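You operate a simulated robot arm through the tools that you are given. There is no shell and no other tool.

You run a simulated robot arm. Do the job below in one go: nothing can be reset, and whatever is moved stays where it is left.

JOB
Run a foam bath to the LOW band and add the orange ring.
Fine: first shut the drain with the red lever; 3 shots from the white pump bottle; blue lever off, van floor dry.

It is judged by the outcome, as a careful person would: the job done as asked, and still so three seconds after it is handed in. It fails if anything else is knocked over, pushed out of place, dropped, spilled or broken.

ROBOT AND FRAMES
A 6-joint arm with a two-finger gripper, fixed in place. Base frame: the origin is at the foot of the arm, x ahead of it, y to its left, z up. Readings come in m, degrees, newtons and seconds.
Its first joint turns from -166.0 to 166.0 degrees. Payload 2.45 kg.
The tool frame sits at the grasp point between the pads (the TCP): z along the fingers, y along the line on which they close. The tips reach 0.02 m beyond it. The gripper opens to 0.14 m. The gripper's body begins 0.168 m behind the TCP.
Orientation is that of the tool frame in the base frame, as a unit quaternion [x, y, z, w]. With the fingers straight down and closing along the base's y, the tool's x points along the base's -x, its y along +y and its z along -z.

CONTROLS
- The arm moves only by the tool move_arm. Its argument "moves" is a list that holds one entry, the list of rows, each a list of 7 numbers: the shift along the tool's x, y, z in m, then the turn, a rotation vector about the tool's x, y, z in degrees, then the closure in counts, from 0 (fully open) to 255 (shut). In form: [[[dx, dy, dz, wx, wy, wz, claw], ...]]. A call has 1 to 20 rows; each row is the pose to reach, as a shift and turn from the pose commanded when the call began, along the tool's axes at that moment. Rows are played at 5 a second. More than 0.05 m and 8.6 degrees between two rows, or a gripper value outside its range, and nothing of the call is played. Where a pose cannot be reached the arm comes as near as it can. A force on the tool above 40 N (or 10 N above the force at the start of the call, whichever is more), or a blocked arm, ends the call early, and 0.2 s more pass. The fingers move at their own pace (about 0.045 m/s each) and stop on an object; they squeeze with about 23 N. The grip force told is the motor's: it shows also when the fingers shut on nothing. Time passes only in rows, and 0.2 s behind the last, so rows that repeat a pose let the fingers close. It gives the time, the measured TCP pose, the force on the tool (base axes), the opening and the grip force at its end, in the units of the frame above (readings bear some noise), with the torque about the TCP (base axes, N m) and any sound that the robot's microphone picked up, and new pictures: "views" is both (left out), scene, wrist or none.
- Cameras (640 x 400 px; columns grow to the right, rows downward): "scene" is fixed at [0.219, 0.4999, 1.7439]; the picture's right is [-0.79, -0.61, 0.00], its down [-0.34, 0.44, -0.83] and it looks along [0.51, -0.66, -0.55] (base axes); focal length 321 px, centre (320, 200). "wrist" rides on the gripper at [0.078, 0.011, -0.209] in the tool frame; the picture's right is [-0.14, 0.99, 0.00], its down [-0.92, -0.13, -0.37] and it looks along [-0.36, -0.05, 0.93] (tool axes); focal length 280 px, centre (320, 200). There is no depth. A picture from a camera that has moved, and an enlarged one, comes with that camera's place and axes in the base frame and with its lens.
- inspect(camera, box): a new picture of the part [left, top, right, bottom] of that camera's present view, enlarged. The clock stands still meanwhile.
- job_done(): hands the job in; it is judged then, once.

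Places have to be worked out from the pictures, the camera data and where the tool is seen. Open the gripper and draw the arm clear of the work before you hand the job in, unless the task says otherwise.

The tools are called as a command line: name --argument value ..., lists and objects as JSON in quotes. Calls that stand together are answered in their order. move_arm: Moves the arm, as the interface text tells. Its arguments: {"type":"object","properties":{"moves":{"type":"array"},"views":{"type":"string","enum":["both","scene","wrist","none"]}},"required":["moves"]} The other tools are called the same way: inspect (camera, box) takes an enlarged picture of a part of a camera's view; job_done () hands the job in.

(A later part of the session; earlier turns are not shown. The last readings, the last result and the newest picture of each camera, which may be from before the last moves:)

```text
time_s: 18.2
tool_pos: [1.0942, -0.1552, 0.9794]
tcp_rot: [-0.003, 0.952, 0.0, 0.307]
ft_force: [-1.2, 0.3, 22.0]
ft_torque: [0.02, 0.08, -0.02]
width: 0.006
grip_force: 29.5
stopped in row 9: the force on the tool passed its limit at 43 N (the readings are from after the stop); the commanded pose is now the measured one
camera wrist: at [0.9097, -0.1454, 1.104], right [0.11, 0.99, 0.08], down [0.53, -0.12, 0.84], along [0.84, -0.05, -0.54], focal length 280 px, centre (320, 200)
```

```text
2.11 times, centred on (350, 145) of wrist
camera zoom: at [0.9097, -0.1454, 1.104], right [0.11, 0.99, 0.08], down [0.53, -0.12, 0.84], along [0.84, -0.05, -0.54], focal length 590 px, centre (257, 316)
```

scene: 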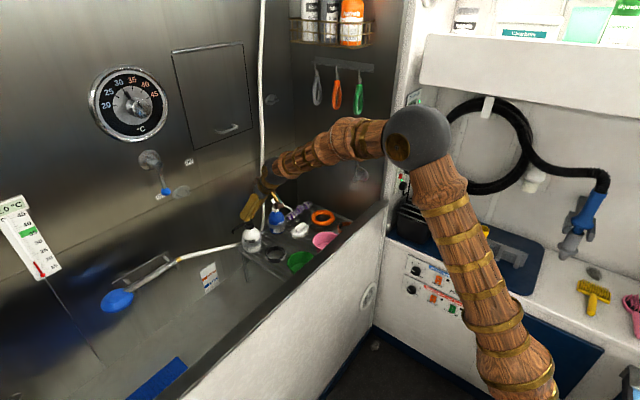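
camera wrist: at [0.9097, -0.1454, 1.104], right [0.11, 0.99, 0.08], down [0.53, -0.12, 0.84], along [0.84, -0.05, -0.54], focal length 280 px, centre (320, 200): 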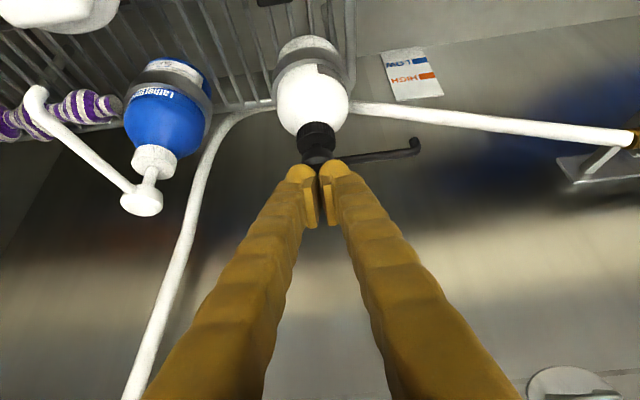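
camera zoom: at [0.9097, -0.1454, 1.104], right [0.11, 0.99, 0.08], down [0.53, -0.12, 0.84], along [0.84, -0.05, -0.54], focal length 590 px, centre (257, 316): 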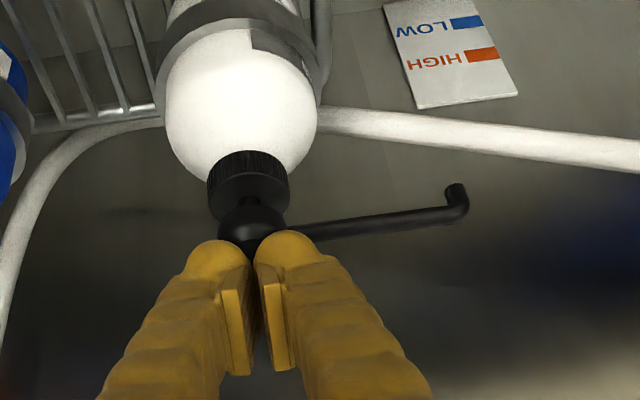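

The second stroke hit the same stop (43 N, z≈0.979). I release fully for it to spring back, confirming the head is up before the third.

move_arm --moves '[[[-0.0057, 0, -0.0082, 0, 0, 0, 255], [-0.0115, 0, -0.0164, 0, 0, 0, 255], [-0.0172, 0, -0.0246, 0, 0, 0, 255], [-0.0258, 0, -0.0369, 0, 0, 0, 255], [-0.0258, 0, -0.0369, 0, 0, 0, 255], [-0.0258, 0, -0.0369, 0, 0, 0, 255]]]'

inspect --camera "scene" --box '[220, 195, 300, 310]'

```text
time_s: 19.6
tool_pos: [1.0928, -0.1558, 1.0212]
tcp_rot: [-0.002, 0.952, 0.0, 0.306]
ft_force: [0.4, -0.1, -0.1]
ft_torque: [-0.02, -0.01, 0.0]
width: 0.0001
grip_force: 28.9
camera wrist: at [0.9091, -0.1454, 1.1467], right [0.11, 0.99, 0.08], down [0.54, -0.12, 0.84], along [0.84, -0.05, -0.54], focal length 280 px, centre (320, 200)
```

scene: 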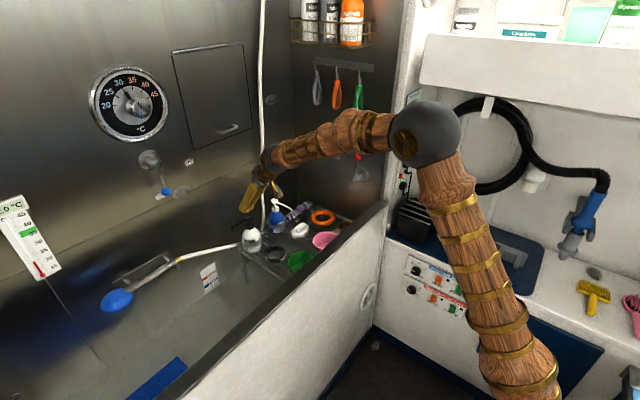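
wrist: 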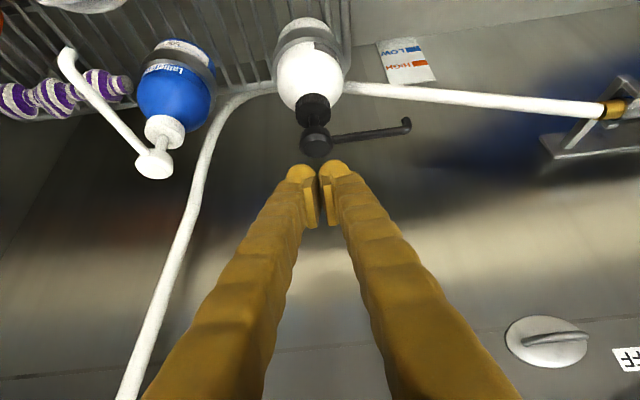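

```text
3.48 times, centred on (260, 252) of scene
camera zoom: at [0.219, 0.4999, 1.7439], right [-0.79, -0.61, 0.0], down [-0.34, 0.44, -0.83], along [0.51, -0.66, -0.55], focal length 1118 px, centre (529, 17)
```

zoom: 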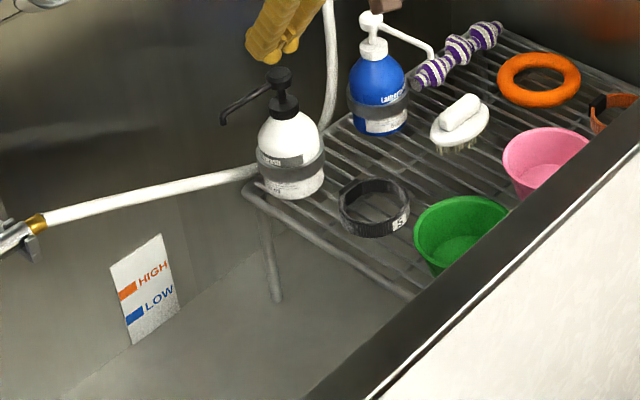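

The head is up again. Third and final stroke.

move_arm --moves '[[[0.0069, 0, 0.0098, 0, 0, 0, 255], [0.0126, 0, 0.018, 0, 0, 0, 255], [0.0161, 0, 0.0229, 0, 0, 0, 255], [0.0195, 0, 0.0278, 0, 0, 0, 255], [0.0218, 0, 0.0311, 0, 0, 0, 255], [0.0241, 0, 0.0344, 0, 0, 0, 255], [0.0258, 0, 0.0369, 0, 0, 0, 255], [0.0276, 0, 0.0393, 0, 0, 0, 255], [0.0293, 0, 0.0418, 0, 0, 0, 255], [0.031, 0, 0.0442, 0, 0, 0, 255], [0.0327, 0, 0.0467, 0, 0, 0, 255]]]' --views "none"

move_arm --moves '[[[-0.0057, 0, -0.0082, 0, 0, 0, 255], [-0.0115, 0, -0.0164, 0, 0, 0, 255], [-0.0172, 0, -0.0246, 0, 0, 0, 255], [-0.0258, 0, -0.0369, 0, 0, 0, 255], [-0.0373, 0, -0.0532, 0, 0, 0, 255], [-0.0545, 0, -0.0778, 0, 0, 0, 255], [-0.0717, 0, -0.1024, 0, 0, 0, 255]]]'

inspect --camera "scene" --box '[220, 195, 300, 310]'

inspect --camera "wrist" --box '[270, 30, 470, 180]'

```text
time_s: 21.4
tool_pos: [1.0939, -0.155, 0.9794]
tcp_rot: [-0.003, 0.951, -0.001, 0.309]
ft_force: [0.7, -0.7, 20.2]
ft_torque: [0.0, 0.05, 0.04]
width: 0.006
grip_force: 29.6
stopped in row 9: the force on the tool passed its limit at 43 N (the readings are from after the stop); the commanded pose is now the measured one
```

```text
time_s: 23.0
tool_pos: [1.0908, -0.1572, 1.1009]
tcp_rot: [-0.003, 0.952, -0.001, 0.307]
ft_force: [-0.6, 0.4, -1.6]
ft_torque: [-0.04, -0.01, -0.04]
width: 0.0
grip_force: 29.0
camera wrist: at [0.9062, -0.1458, 1.2271], right [0.11, 0.99, 0.08], down [0.53, -0.12, 0.84], along [0.84, -0.05, -0.54], focal length 280 px, centre (320, 200)
```

scene: 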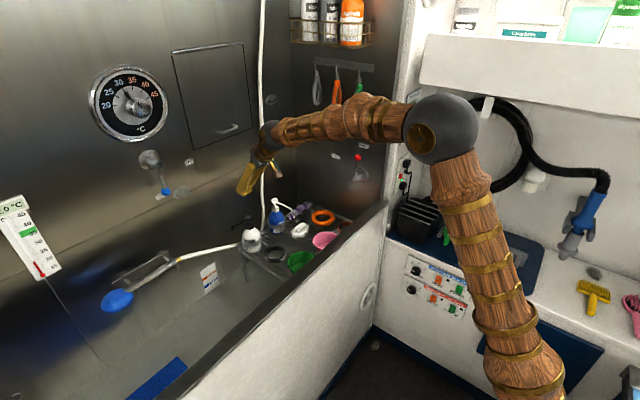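
wrist: 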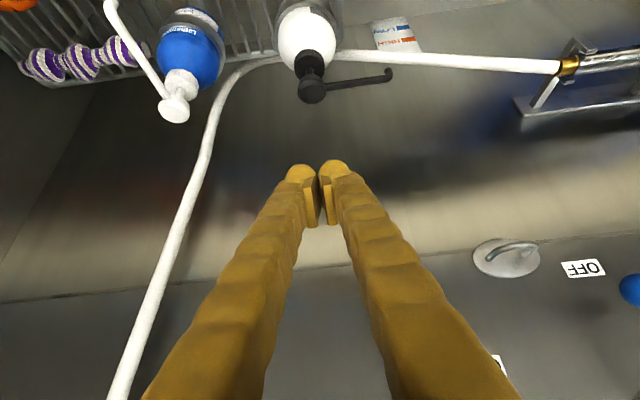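

```text
3.48 times, centred on (260, 252) of scene
camera zoom: at [0.219, 0.4999, 1.7439], right [-0.79, -0.61, 0.0], down [-0.34, 0.44, -0.83], along [0.51, -0.66, -0.55], focal length 1118 px, centre (529, 17)
```

zoom: 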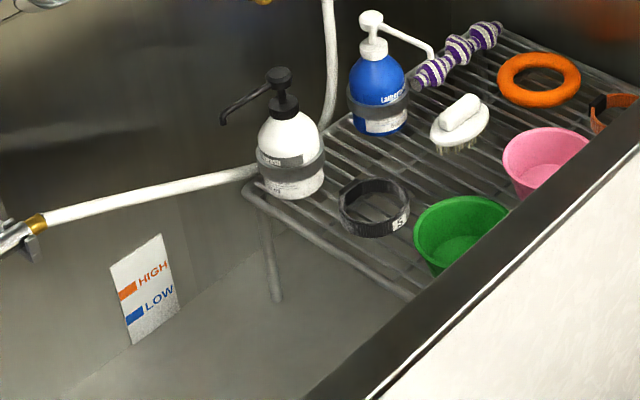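

```text
2.67 times, centred on (370, 105) of wrist
camera zoom: at [0.9062, -0.1458, 1.2271], right [0.11, 0.99, 0.08], down [0.53, -0.12, 0.84], along [0.84, -0.05, -0.54], focal length 748 px, centre (187, 453)
```

zoom: 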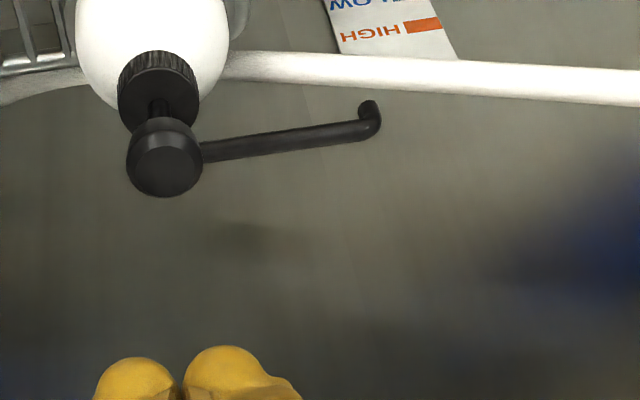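

Three full strokes are done and the head is back up. Next is the blue lever: I place its knob at (1.168, 0.10, 1.185) and hub at (y 0.094, z 1.28). I swing over to the +y side of it with the tool tilted 60° forward, staying short of the wall.

move_arm --moves '[[[-0.0035, 0.0409, -0.0112, 0, -3, 0, 255], [-0.007, 0.0818, -0.0225, 0, -6, 0, 255], [-0.0104, 0.1226, -0.0337, 0, -9, 0, 255], [-0.0139, 0.1635, -0.0449, 0, -12, 0, 255], [-0.0174, 0.2044, -0.0561, 0, -15, 0, 255], [-0.0209, 0.2453, -0.0674, 0, -18, 0, 255], [-0.0243, 0.2861, -0.0786, 0, -21, 0, 255], [-0.0278, 0.327, -0.0898, 0, -24, 0, 255]]]'

inspect --camera "wrist" --box '[160, 100, 480, 300]'

```text
time_s: 24.8
tool_pos: [1.0599, 0.169, 1.1877]
tcp_rot: [-0.002, 0.867, 0.002, 0.498]
ft_force: [0.4, 0.1, 0.2]
ft_torque: [0.01, 0.02, 0.0]
width: 0.0004
grip_force: 29.6
camera wrist: at [0.842, 0.1786, 1.2263], right [0.07, 0.99, 0.12], down [0.15, -0.13, 0.98], along [0.99, -0.05, -0.15], focal length 280 px, centre (320, 200)
```

scene: 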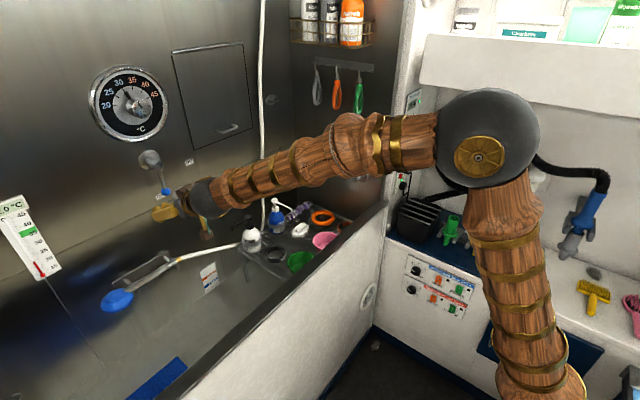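
wrist: 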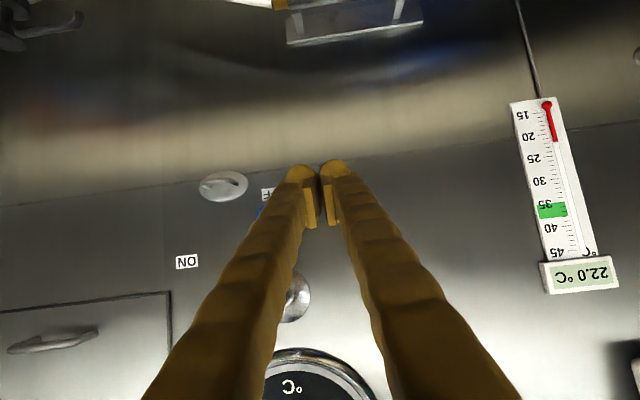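

```text
2.00 times, centred on (320, 200) of wrist
camera zoom: at [0.842, 0.1786, 1.2263], right [0.07, 0.99, 0.12], down [0.15, -0.13, 0.98], along [0.99, -0.05, -0.15], focal length 561 px, centre (320, 200)
```

zoom: 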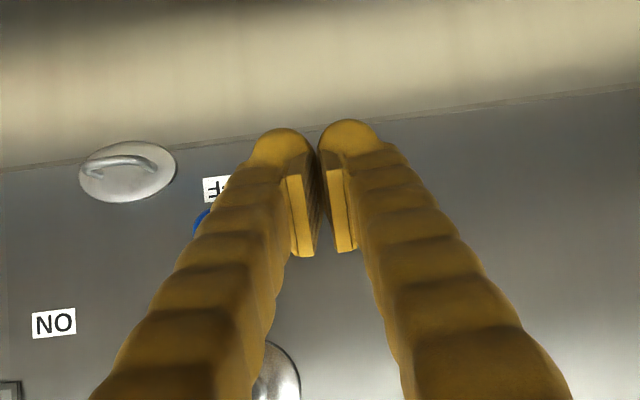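

The fingers are beside the lever on its +y side (knob peeking out at y≈0.10). I extend toward the wall so the fingertips pass alongside the knob.

move_arm --moves '[[[-0.0161, -0.0013, 0.03, 0, 0, 0, 255], [-0.0323, -0.0027, 0.06, 0, 0, 0, 255], [-0.0484, -0.004, 0.0898, 0, 0, 0, 255], [-0.0484, -0.004, 0.0898, 0, 0, 0, 255]]]'

inspect --camera "scene" --box '[120, 130, 220, 230]'

inspect --camera "wrist" --box '[160, 100, 480, 300]'

```text
time_s: 25.8
tool_pos: [1.1611, 0.1675, 1.1859]
tcp_rot: [-0.003, 0.867, 0.0, 0.499]
ft_force: [-0.3, 0.2, -0.2]
ft_torque: [-0.02, 0.02, -0.02]
width: 0.0
grip_force: 29.7
camera wrist: at [0.9429, 0.1763, 1.2241], right [0.06, 0.99, 0.12], down [0.15, -0.12, 0.98], along [0.99, -0.05, -0.15], focal length 280 px, centre (320, 200)
```

scene: 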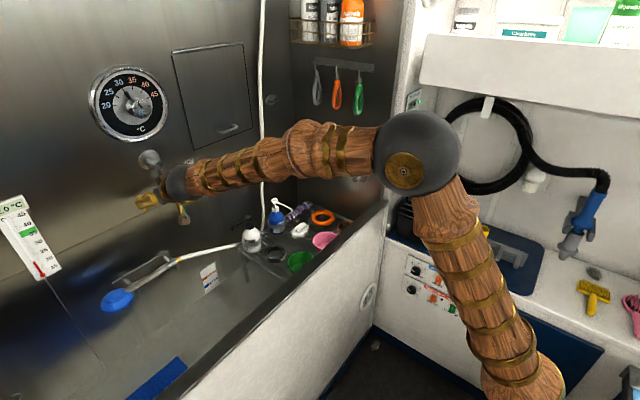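
wrist: 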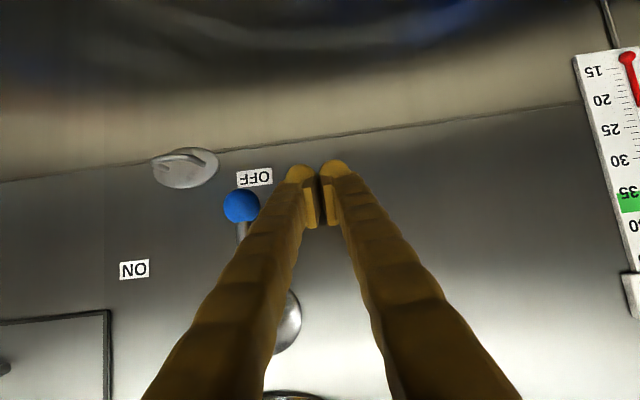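

```text
4.00 times, centred on (170, 180) of scene
camera zoom: at [0.219, 0.4999, 1.7439], right [-0.79, -0.61, 0.0], down [-0.34, 0.44, -0.83], along [0.51, -0.66, -0.55], focal length 1286 px, centre (920, 280)
```

zoom: 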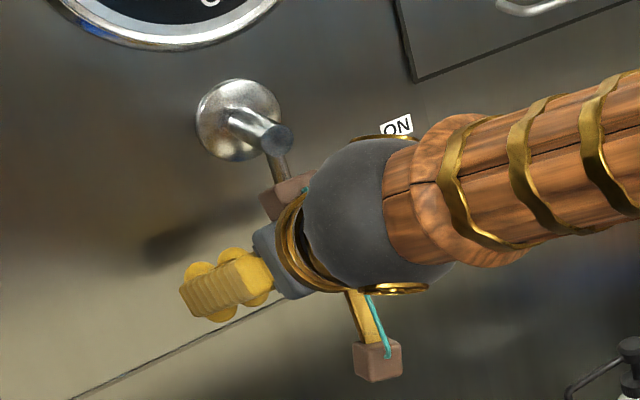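

```text
2.00 times, centred on (320, 200) of wrist
camera zoom: at [0.9429, 0.1763, 1.2241], right [0.06, 0.99, 0.12], down [0.15, -0.12, 0.98], along [0.99, -0.05, -0.15], focal length 561 px, centre (320, 200)
```

zoom: 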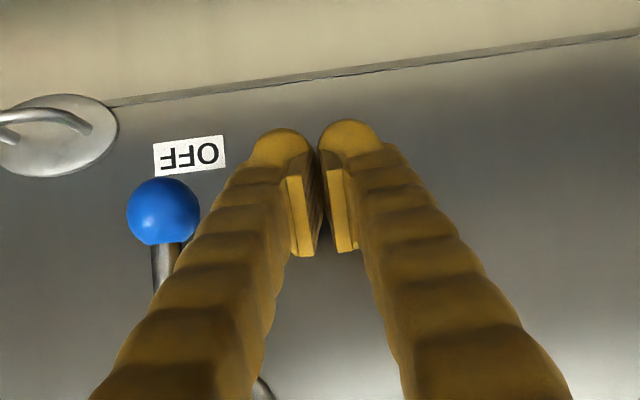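

The knob is confirmed at (1.168, 0.10, 1.186), fingers clear on its +y side. I push it partway toward ON (~30°) first to see how and where the water comes out.

move_arm --moves '[[[0.0009, -0.0185, 0.0005, 0, 0, 0, 255], [0.0009, -0.0369, 0.0005, 0, 0, 0, 255], [0.003, -0.0495, 0.0018, 0, 0, 0, 255], [0.0052, -0.0625, 0.003, 0, 0, 0, 255], [0.0043, -0.0755, 0.0025, 0, 0, 0, 255], [0.0035, -0.0885, 0.002, 0, 0, 0, 255]]]'

inspect --camera "scene" --box '[0, 180, 260, 400]'

```text
time_s: 27.2
tool_pos: [1.164, 0.0782, 1.1831]
tcp_rot: [-0.002, 0.867, -0.001, 0.498]
ft_force: [-0.2, 0.3, 0.3]
ft_torque: [0.03, 0.05, -0.01]
width: 0.0003
grip_force: 29.4
camera wrist: at [0.945, 0.089, 1.2219], right [0.06, 0.99, 0.12], down [0.15, -0.12, 0.98], along [0.99, -0.05, -0.15], focal length 280 px, centre (320, 200)
```

scene: 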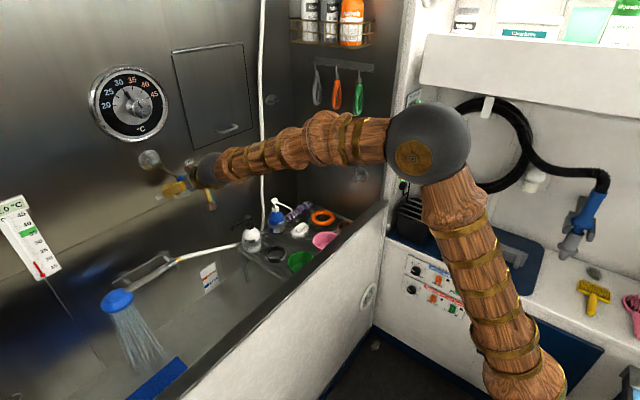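
wrist: 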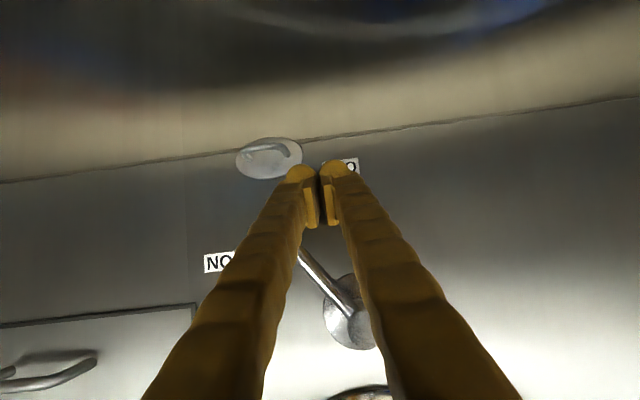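

```text
1.82 times, centred on (130, 290) of scene
camera zoom: at [0.219, 0.4999, 1.7439], right [-0.79, -0.61, 0.0], down [-0.34, 0.44, -0.83], along [0.51, -0.66, -0.55], focal length 584 px, centre (666, 36)
```

zoom: 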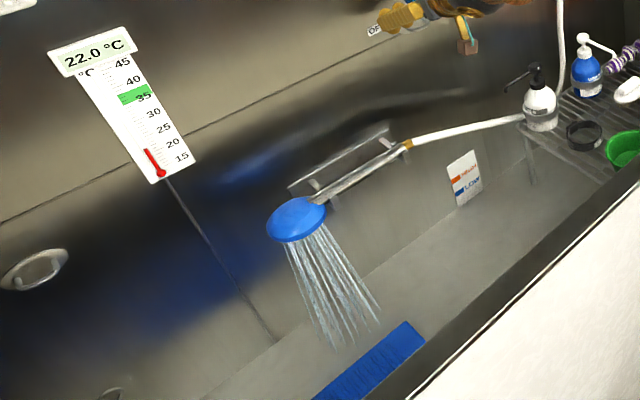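

Water sprays cleanly into the tub. I hold here a few seconds at this partial flow to gauge the fill rate.

move_arm --moves '[[[0, 0, 0, 0, 0, 0, 255], [0, 0, 0, 0, 0, 0, 255], [0, 0, 0, 0, 0, 0, 255], [0, 0, 0, 0, 0, 0, 255], [0, 0, 0, 0, 0, 0, 255], [0, 0, 0, 0, 0, 0, 255], [0, 0, 0, 0, 0, 0, 255], [0, 0, 0, 0, 0, 0, 255], [0, 0, 0, 0, 0, 0, 255], [0, 0, 0, 0, 0, 0, 255]]]' --views "scene"

inspect --camera "scene" --box '[0, 180, 260, 400]'

inspect --camera "scene" --box '[170, 240, 290, 330]'

```text
time_s: 29.4
tool_pos: [1.163, 0.0793, 1.1834]
tcp_rot: [-0.002, 0.867, -0.001, 0.499]
ft_force: [-0.8, 0.5, 0.1]
ft_torque: [-0.01, 0.01, -0.02]
width: 0.0001
grip_force: 29.2
```

scene: 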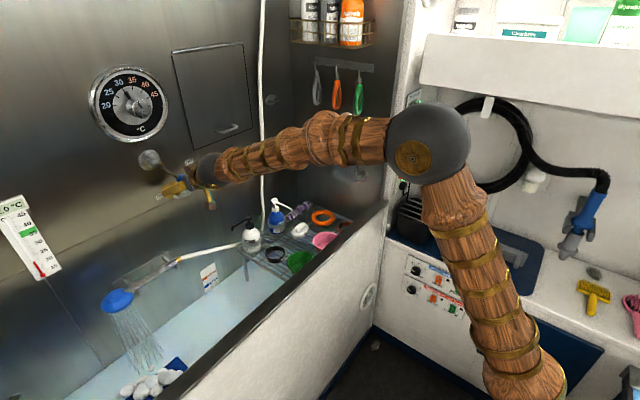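

```text
1.82 times, centred on (130, 290) of scene
camera zoom: at [0.219, 0.4999, 1.7439], right [-0.79, -0.61, 0.0], down [-0.34, 0.44, -0.83], along [0.51, -0.66, -0.55], focal length 584 px, centre (666, 36)
```

zoom: 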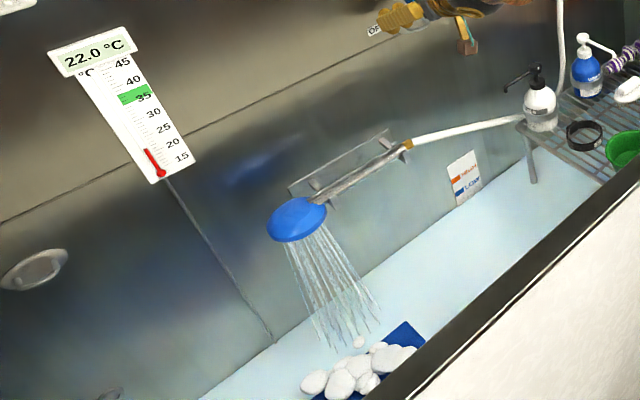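

```text
4.44 times, centred on (230, 285) of scene
camera zoom: at [0.219, 0.4999, 1.7439], right [-0.79, -0.61, 0.0], down [-0.34, 0.44, -0.83], along [0.51, -0.66, -0.55], focal length 1428 px, centre (720, -178)
```

zoom: 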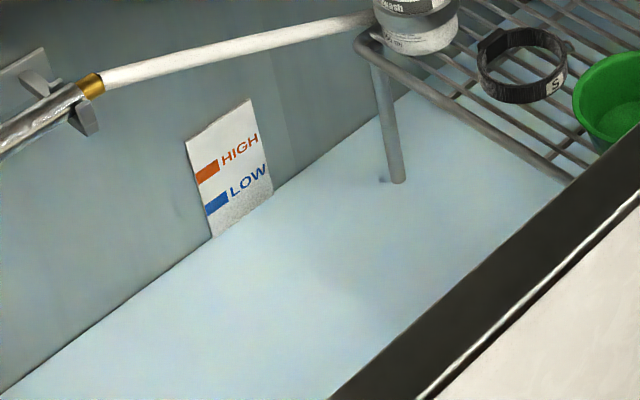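

The milky water is already rising about 0.35 cm/s, and foam is forming, which confirms the soap went in. The LOW band is about 2–3 cm above the present level. I now move the fingers to the other side of the knob, ready to shut it.

move_arm --moves '[[[0.015, 0.008, -0.026, 0, 0, 0, 255], [0.03, 0.008, -0.052, 0, 0, 0, 255], [0.0127, -0.033, -0.062, 0, 0, 0, 255], [-0.0046, -0.074, -0.072, 0, 0, 0, 255], [-0.0196, -0.074, -0.046, 0, 0, 0, 255], [-0.0346, -0.074, -0.02, 0, 0, 0, 255]]]'

inspect --camera "scene" --box '[170, 240, 290, 330]'

inspect --camera "wrist" --box '[160, 100, 480, 300]'

inspect --camera "scene" --box '[0, 180, 260, 400]'

```text
time_s: 30.8
tool_pos: [1.1613, 0.0039, 1.2229]
tcp_rot: [-0.002, 0.868, 0.0, 0.497]
ft_force: [-0.2, 0.5, 0.9]
ft_torque: [0.02, 0.04, 0.04]
width: 0.0001
grip_force: 28.7
camera wrist: at [0.9429, 0.0145, 1.2609], right [0.06, 0.99, 0.12], down [0.15, -0.12, 0.98], along [0.99, -0.05, -0.15], focal length 280 px, centre (320, 200)
```

scene: 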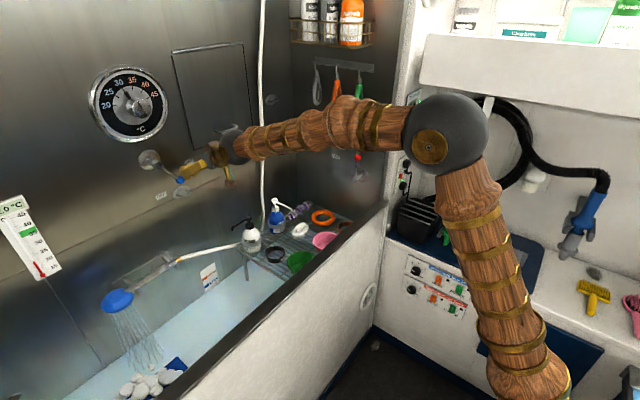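
wrist: 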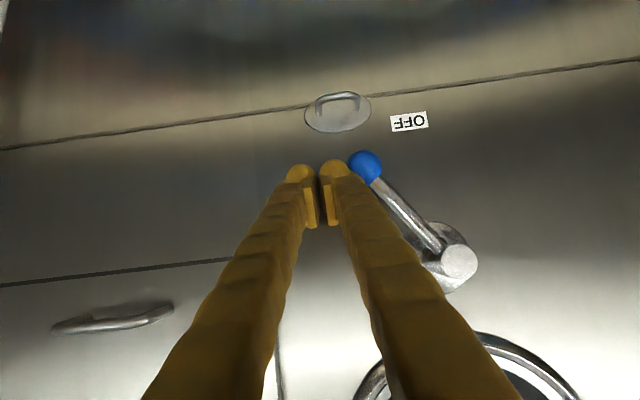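

```text
4.44 times, centred on (230, 285) of scene
camera zoom: at [0.219, 0.4999, 1.7439], right [-0.79, -0.61, 0.0], down [-0.34, 0.44, -0.83], along [0.51, -0.66, -0.55], focal length 1428 px, centre (720, -178)
```

zoom: 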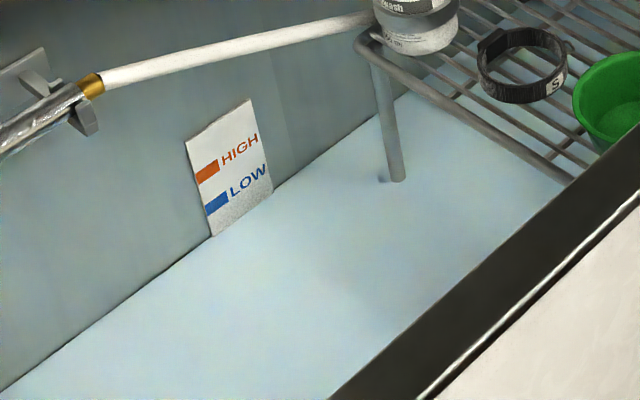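

```text
2.00 times, centred on (320, 200) of wrist
camera zoom: at [0.9429, 0.0145, 1.2609], right [0.06, 0.99, 0.12], down [0.15, -0.12, 0.98], along [0.99, -0.05, -0.15], focal length 561 px, centre (320, 200)
```

zoom: 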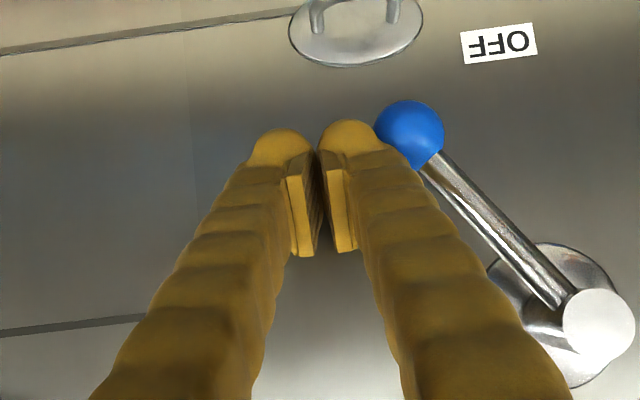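

```text
1.82 times, centred on (130, 290) of scene
camera zoom: at [0.219, 0.4999, 1.7439], right [-0.79, -0.61, 0.0], down [-0.34, 0.44, -0.83], along [0.51, -0.66, -0.55], focal length 584 px, centre (666, 36)
```

zoom: 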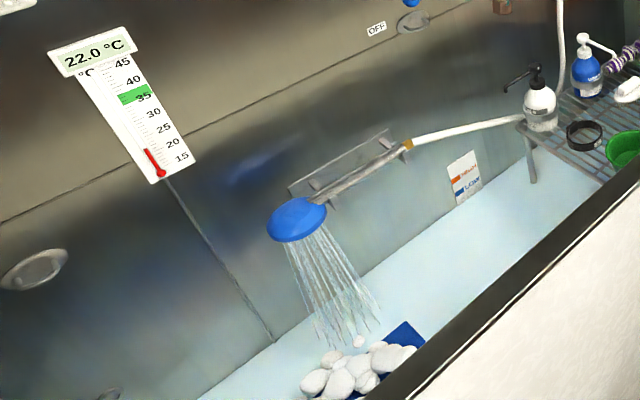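

The flow is slower than I first judged: the edge has barely moved in 1.4 s. The lever holds its position, so I wait 4 s here and measure again.

move_arm --moves '[[[0, 0, 0, 0, 0, 0, 255], [0, 0, 0, 0, 0, 0, 255], [0, 0, 0, 0, 0, 0, 255], [0, 0, 0, 0, 0, 0, 255], [0, 0, 0, 0, 0, 0, 255], [0, 0, 0, 0, 0, 0, 255], [0, 0, 0, 0, 0, 0, 255], [0, 0, 0, 0, 0, 0, 255], [0, 0, 0, 0, 0, 0, 255], [0, 0, 0, 0, 0, 0, 255], [0, 0, 0, 0, 0, 0, 255], [0, 0, 0, 0, 0, 0, 255], [0, 0, 0, 0, 0, 0, 255], [0, 0, 0, 0, 0, 0, 255], [0, 0, 0, 0, 0, 0, 255], [0, 0, 0, 0, 0, 0, 255], [0, 0, 0, 0, 0, 0, 255], [0, 0, 0, 0, 0, 0, 255], [0, 0, 0, 0, 0, 0, 255], [0, 0, 0, 0, 0, 0, 255]]]' --views "none"

inspect --camera "scene" --box '[190, 250, 240, 300]'

inspect --camera "scene" --box '[0, 180, 260, 400]'

```text
time_s: 35.0
tool_pos: [1.1618, 0.0046, 1.222]
tcp_rot: [-0.003, 0.867, 0.0, 0.499]
ft_force: [0.2, -0.6, -0.1]
ft_torque: [-0.01, 0.0, -0.01]
width: 0.0
grip_force: 29.5
```

```text
8.00 times, centred on (215, 275) of scene
camera zoom: at [0.219, 0.4999, 1.7439], right [-0.79, -0.61, 0.0], down [-0.34, 0.44, -0.83], along [0.51, -0.66, -0.55], focal length 2571 px, centre (1160, -400)
```

zoom: 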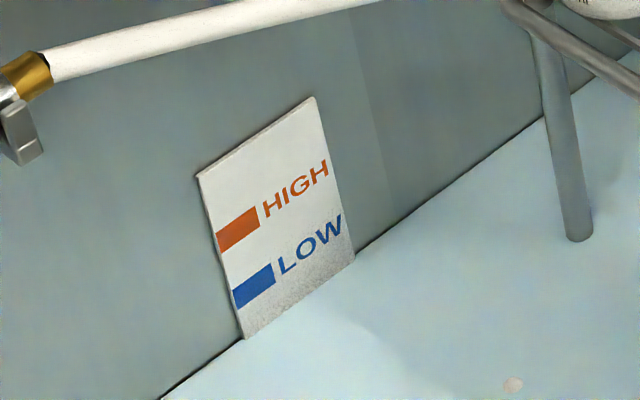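

```text
1.82 times, centred on (130, 290) of scene
camera zoom: at [0.219, 0.4999, 1.7439], right [-0.79, -0.61, 0.0], down [-0.34, 0.44, -0.83], along [0.51, -0.66, -0.55], focal length 584 px, centre (666, 36)
```

zoom: 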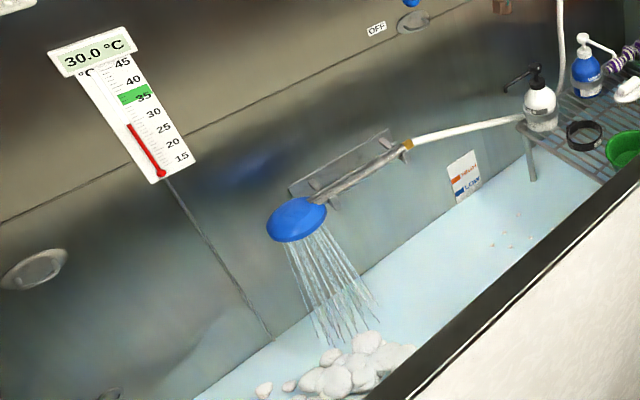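

Level at the plate rose roughly 11 px (8× zoom) in 5.6 s and needs about 38 more to reach the middle of the LOW band, so around 19 s. I keep waiting in steps.

move_arm --moves '[[[0, 0, 0, 0, 0, 0, 255], [0, 0, 0, 0, 0, 0, 255], [0, 0, 0, 0, 0, 0, 255], [0, 0, 0, 0, 0, 0, 255], [0, 0, 0, 0, 0, 0, 255], [0, 0, 0, 0, 0, 0, 255], [0, 0, 0, 0, 0, 0, 255], [0, 0, 0, 0, 0, 0, 255], [0, 0, 0, 0, 0, 0, 255], [0, 0, 0, 0, 0, 0, 255], [0, 0, 0, 0, 0, 0, 255], [0, 0, 0, 0, 0, 0, 255], [0, 0, 0, 0, 0, 0, 255], [0, 0, 0, 0, 0, 0, 255], [0, 0, 0, 0, 0, 0, 255], [0, 0, 0, 0, 0, 0, 255], [0, 0, 0, 0, 0, 0, 255], [0, 0, 0, 0, 0, 0, 255], [0, 0, 0, 0, 0, 0, 255], [0, 0, 0, 0, 0, 0, 255]]]' --views "none"

inspect --camera "scene" --box '[190, 250, 240, 300]'

inspect --camera "scene" --box '[0, 180, 260, 400]'

```text
time_s: 39.2
tool_pos: [1.1612, 0.0042, 1.2223]
tcp_rot: [-0.002, 0.867, -0.001, 0.499]
ft_force: [-0.3, 0.2, 0.0]
ft_torque: [-0.03, 0.01, -0.02]
width: 0.0001
grip_force: 29.4
```

```text
8.00 times, centred on (215, 275) of scene
camera zoom: at [0.219, 0.4999, 1.7439], right [-0.79, -0.61, 0.0], down [-0.34, 0.44, -0.83], along [0.51, -0.66, -0.55], focal length 2571 px, centre (1160, -400)
```

zoom: 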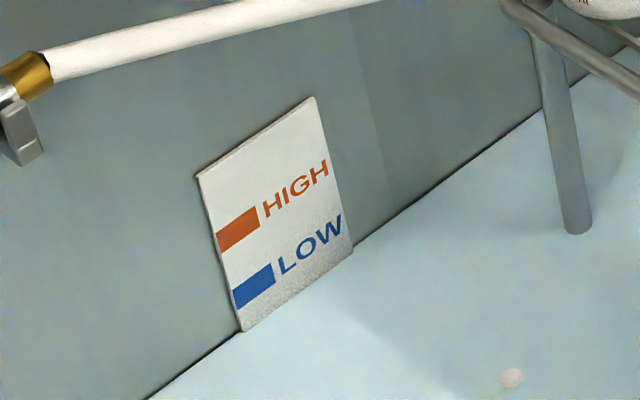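

```text
1.82 times, centred on (130, 290) of scene
camera zoom: at [0.219, 0.4999, 1.7439], right [-0.79, -0.61, 0.0], down [-0.34, 0.44, -0.83], along [0.51, -0.66, -0.55], focal length 584 px, centre (666, 36)
```

zoom: 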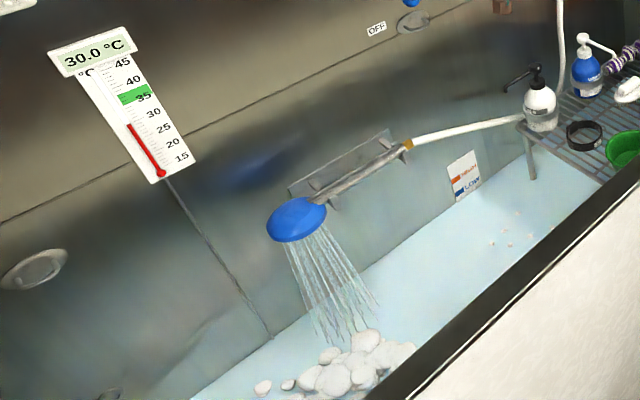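

Steady at ~1.7 px/s (8× zoom), now at 331; target ≈300 (band spans 310 to 290 at the plate's left edge). I wait two more 4 s blocks.

move_arm --moves '[[[0, 0, 0, 0, 0, 0, 255], [0, 0, 0, 0, 0, 0, 255], [0, 0, 0, 0, 0, 0, 255], [0, 0, 0, 0, 0, 0, 255], [0, 0, 0, 0, 0, 0, 255], [0, 0, 0, 0, 0, 0, 255], [0, 0, 0, 0, 0, 0, 255], [0, 0, 0, 0, 0, 0, 255], [0, 0, 0, 0, 0, 0, 255], [0, 0, 0, 0, 0, 0, 255], [0, 0, 0, 0, 0, 0, 255], [0, 0, 0, 0, 0, 0, 255], [0, 0, 0, 0, 0, 0, 255], [0, 0, 0, 0, 0, 0, 255], [0, 0, 0, 0, 0, 0, 255], [0, 0, 0, 0, 0, 0, 255], [0, 0, 0, 0, 0, 0, 255], [0, 0, 0, 0, 0, 0, 255], [0, 0, 0, 0, 0, 0, 255], [0, 0, 0, 0, 0, 0, 255]]]' --views "none"

inspect --camera "scene" --box '[190, 250, 240, 300]'

move_arm --moves '[[[0, 0, 0, 0, 0, 0, 255], [0, 0, 0, 0, 0, 0, 255], [0, 0, 0, 0, 0, 0, 255], [0, 0, 0, 0, 0, 0, 255], [0, 0, 0, 0, 0, 0, 255], [0, 0, 0, 0, 0, 0, 255], [0, 0, 0, 0, 0, 0, 255], [0, 0, 0, 0, 0, 0, 255], [0, 0, 0, 0, 0, 0, 255], [0, 0, 0, 0, 0, 0, 255], [0, 0, 0, 0, 0, 0, 255], [0, 0, 0, 0, 0, 0, 255], [0, 0, 0, 0, 0, 0, 255], [0, 0, 0, 0, 0, 0, 255], [0, 0, 0, 0, 0, 0, 255], [0, 0, 0, 0, 0, 0, 255], [0, 0, 0, 0, 0, 0, 255], [0, 0, 0, 0, 0, 0, 255], [0, 0, 0, 0, 0, 0, 255], [0, 0, 0, 0, 0, 0, 255]]]' --views "both"

inspect --camera "scene" --box '[190, 250, 240, 300]'

```text
time_s: 43.4
tool_pos: [1.1609, 0.0044, 1.2211]
tcp_rot: [-0.002, 0.867, 0.0, 0.498]
ft_force: [1.0, 0.1, -0.5]
ft_torque: [-0.02, 0.05, -0.01]
width: 0.0001
grip_force: 29.5
```

```text
8.00 times, centred on (215, 275) of scene
camera zoom: at [0.219, 0.4999, 1.7439], right [-0.79, -0.61, 0.0], down [-0.34, 0.44, -0.83], along [0.51, -0.66, -0.55], focal length 2571 px, centre (1160, -400)
```

zoom: 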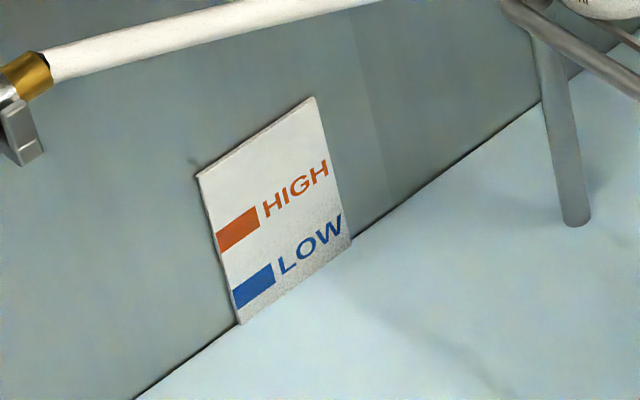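

```text
time_s: 47.6
tool_pos: [1.1615, 0.0046, 1.2227]
tcp_rot: [-0.003, 0.867, 0.0, 0.498]
ft_force: [0.5, 0.8, 0.5]
ft_torque: [0.02, -0.02, 0.0]
width: 0.0003
grip_force: 29.5
camera wrist: at [0.9427, 0.0146, 1.2609], right [0.06, 0.99, 0.12], down [0.15, -0.12, 0.98], along [0.99, -0.05, -0.15], focal length 280 px, centre (320, 200)
```

scene: 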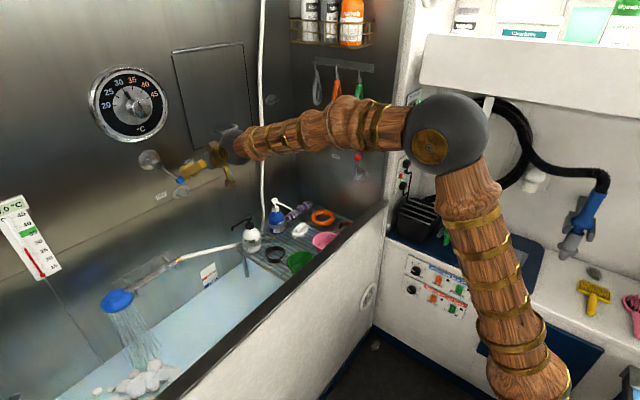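
wrist: 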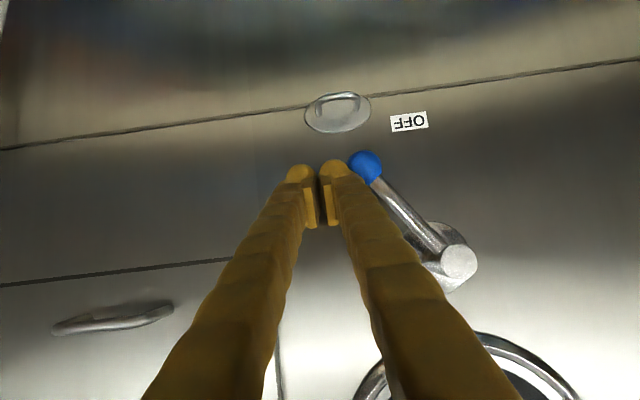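

```text
8.00 times, centred on (215, 275) of scene
camera zoom: at [0.219, 0.4999, 1.7439], right [-0.79, -0.61, 0.0], down [-0.34, 0.44, -0.83], along [0.51, -0.66, -0.55], focal length 2571 px, centre (1160, -400)
```

zoom: 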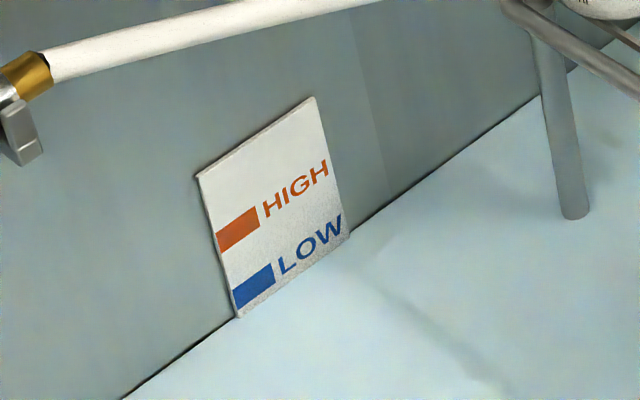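

Level at 317, band from 309 to 290. I wait about 8 s more, checking in between, before shutting.

move_arm --moves '[[[0, 0, 0, 0, 0, 0, 255], [0, 0, 0, 0, 0, 0, 255], [0, 0, 0, 0, 0, 0, 255], [0, 0, 0, 0, 0, 0, 255], [0, 0, 0, 0, 0, 0, 255], [0, 0, 0, 0, 0, 0, 255], [0, 0, 0, 0, 0, 0, 255], [0, 0, 0, 0, 0, 0, 255], [0, 0, 0, 0, 0, 0, 255], [0, 0, 0, 0, 0, 0, 255], [0, 0, 0, 0, 0, 0, 255], [0, 0, 0, 0, 0, 0, 255], [0, 0, 0, 0, 0, 0, 255], [0, 0, 0, 0, 0, 0, 255], [0, 0, 0, 0, 0, 0, 255], [0, 0, 0, 0, 0, 0, 255], [0, 0, 0, 0, 0, 0, 255], [0, 0, 0, 0, 0, 0, 255], [0, 0, 0, 0, 0, 0, 255], [0, 0, 0, 0, 0, 0, 255]]]' --views "none"

inspect --camera "scene" --box '[200, 260, 240, 300]'

inspect --camera "wrist" --box '[280, 80, 520, 320]'

```text
time_s: 51.8
tool_pos: [1.1613, 0.0035, 1.2223]
tcp_rot: [-0.002, 0.866, 0.0, 0.499]
ft_force: [-0.4, 0.1, 0.2]
ft_torque: [-0.03, 0.0, 0.0]
width: 0.0
grip_force: 29.3
```

```text
10.00 times, centred on (220, 280) of scene
camera zoom: at [0.219, 0.4999, 1.7439], right [-0.79, -0.61, 0.0], down [-0.34, 0.44, -0.83], along [0.51, -0.66, -0.55], focal length 3214 px, centre (1320, -600)
```

zoom: 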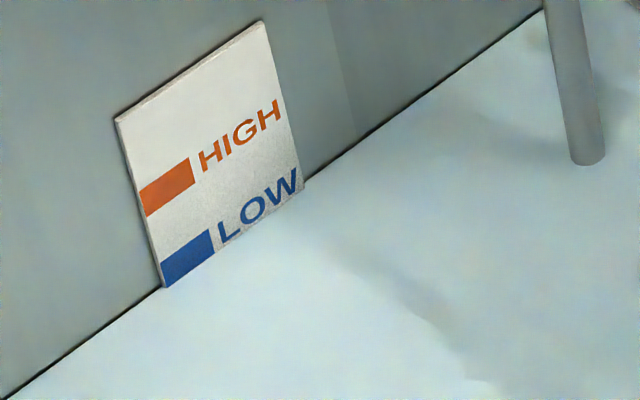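

```text
1.67 times, centred on (400, 200) of wrist
camera zoom: at [0.9427, 0.0146, 1.2609], right [0.06, 0.99, 0.12], down [0.15, -0.12, 0.98], along [0.99, -0.05, -0.15], focal length 467 px, centre (187, 200)
```

zoom: 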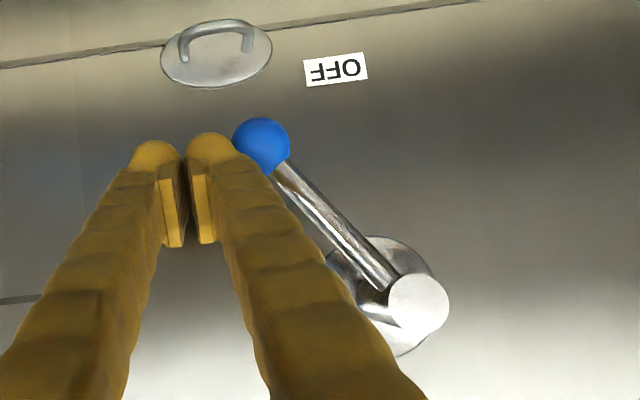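

The water has just reached the bottom of the LOW band; the middle is about 6 s away. I wait 4 s and then push the lever back to OFF.

move_arm --moves '[[[0, 0, 0, 0, 0, 0, 255], [0, 0, 0, 0, 0, 0, 255], [0, 0, 0, 0, 0, 0, 255], [0, 0, 0, 0, 0, 0, 255], [0, 0, 0, 0, 0, 0, 255], [0, 0, 0, 0, 0, 0, 255], [0, 0, 0, 0, 0, 0, 255], [0, 0, 0, 0, 0, 0, 255], [0, 0, 0, 0, 0, 0, 255], [0, 0, 0, 0, 0, 0, 255], [0, 0, 0, 0, 0, 0, 255], [0, 0, 0, 0, 0, 0, 255], [0, 0, 0, 0, 0, 0, 255], [0, 0, 0, 0, 0, 0, 255], [0, 0, 0, 0, 0, 0, 255], [0, 0, 0, 0, 0, 0, 255], [0, 0, 0, 0, 0, 0, 255], [0, 0, 0, 0, 0, 0, 255], [0, 0, 0, 0, 0, 0, 255], [0, 0, 0, 0, 0, 0, 255]]]' --views "none"

move_arm --moves '[[[0, 0.0123, 0, 0, 0, 0, 255], [0.0139, 0.0262, 0.008, 0, 0, 0, 255], [0.0247, 0.0429, 0.0142, 0, 0, 0, 255], [0.0293, 0.054, 0.0169, 0, 0, 0, 255], [0.0323, 0.062, 0.0187, 0, 0, 0, 255], [0.0344, 0.0704, 0.0198, 0, 0, 0, 255], [0.0349, 0.075, 0.0201, 0, 0, 0, 255]]]'

inspect --camera "scene" --box '[200, 260, 240, 300]'

inspect --camera "scene" --box '[0, 180, 260, 400]'

inspect --camera "wrist" --box '[200, 80, 440, 320]'

```text
time_s: 56.0
tool_pos: [1.1612, 0.0046, 1.2216]
tcp_rot: [-0.002, 0.867, 0.0, 0.498]
ft_force: [0.2, -0.4, -0.3]
ft_torque: [0.0, 0.01, 0.02]
width: 0.0
grip_force: 29.3
```

```text
time_s: 57.2
tool_pos: [1.1625, 0.0607, 1.1884]
tcp_rot: [0.0, 0.867, -0.001, 0.499]
ft_force: [-5.2, -16.6, 4.3]
ft_torque: [0.07, -0.01, 0.04]
width: 0.0
grip_force: 29.7
stopped in row 6: the force on the tool passed its limit at 49 N (the readings are from after the stop); the commanded pose is now the measured one
camera wrist: at [0.9432, 0.0724, 1.2274], right [0.07, 0.99, 0.12], down [0.14, -0.13, 0.98], along [0.99, -0.05, -0.15], focal length 280 px, centre (320, 200)
```

scene: 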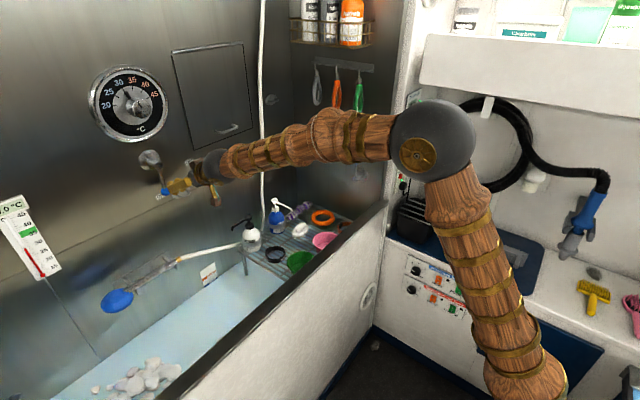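
wrist: 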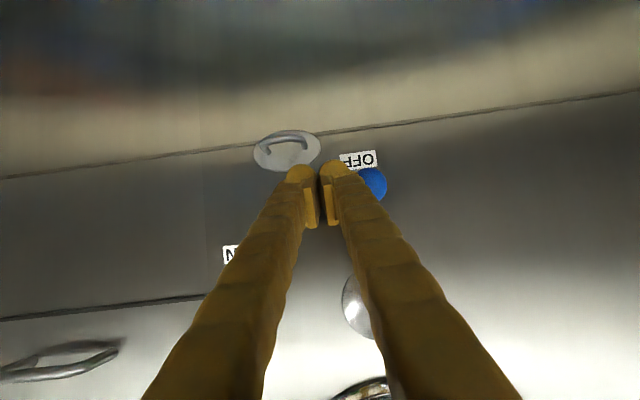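

```text
10.00 times, centred on (220, 280) of scene
camera zoom: at [0.219, 0.4999, 1.7439], right [-0.79, -0.61, 0.0], down [-0.34, 0.44, -0.83], along [0.51, -0.66, -0.55], focal length 3214 px, centre (1320, -600)
```

zoom: 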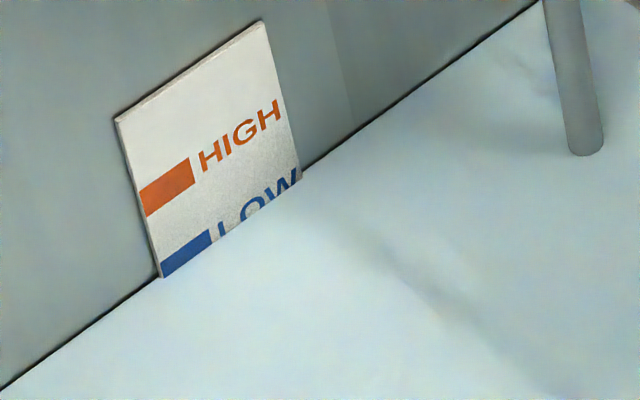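

```text
1.82 times, centred on (130, 290) of scene
camera zoom: at [0.219, 0.4999, 1.7439], right [-0.79, -0.61, 0.0], down [-0.34, 0.44, -0.83], along [0.51, -0.66, -0.55], focal length 584 px, centre (666, 36)
```

zoom: 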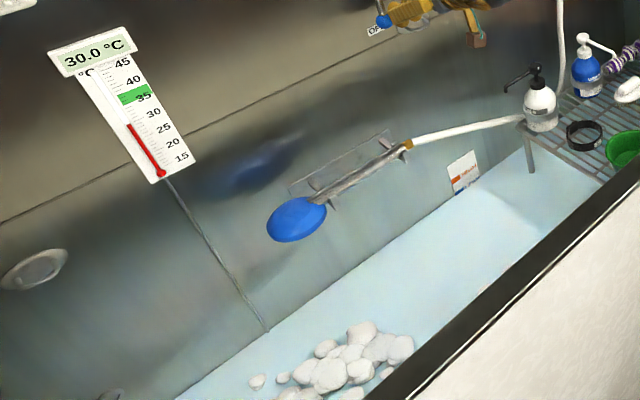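

```text
1.67 times, centred on (320, 200) of wrist
camera zoom: at [0.9432, 0.0724, 1.2274], right [0.07, 0.99, 0.12], down [0.14, -0.13, 0.98], along [0.99, -0.05, -0.15], focal length 467 px, centre (320, 200)
```

zoom: 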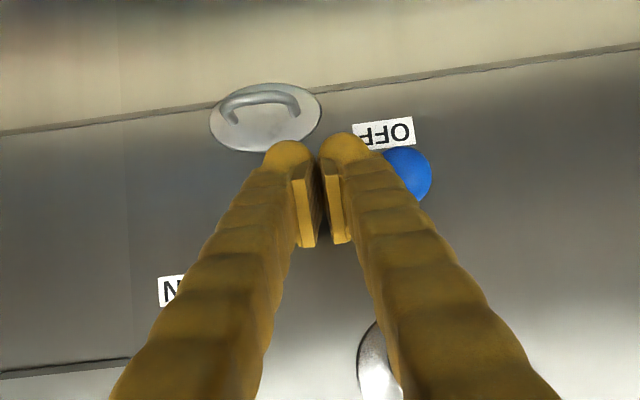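

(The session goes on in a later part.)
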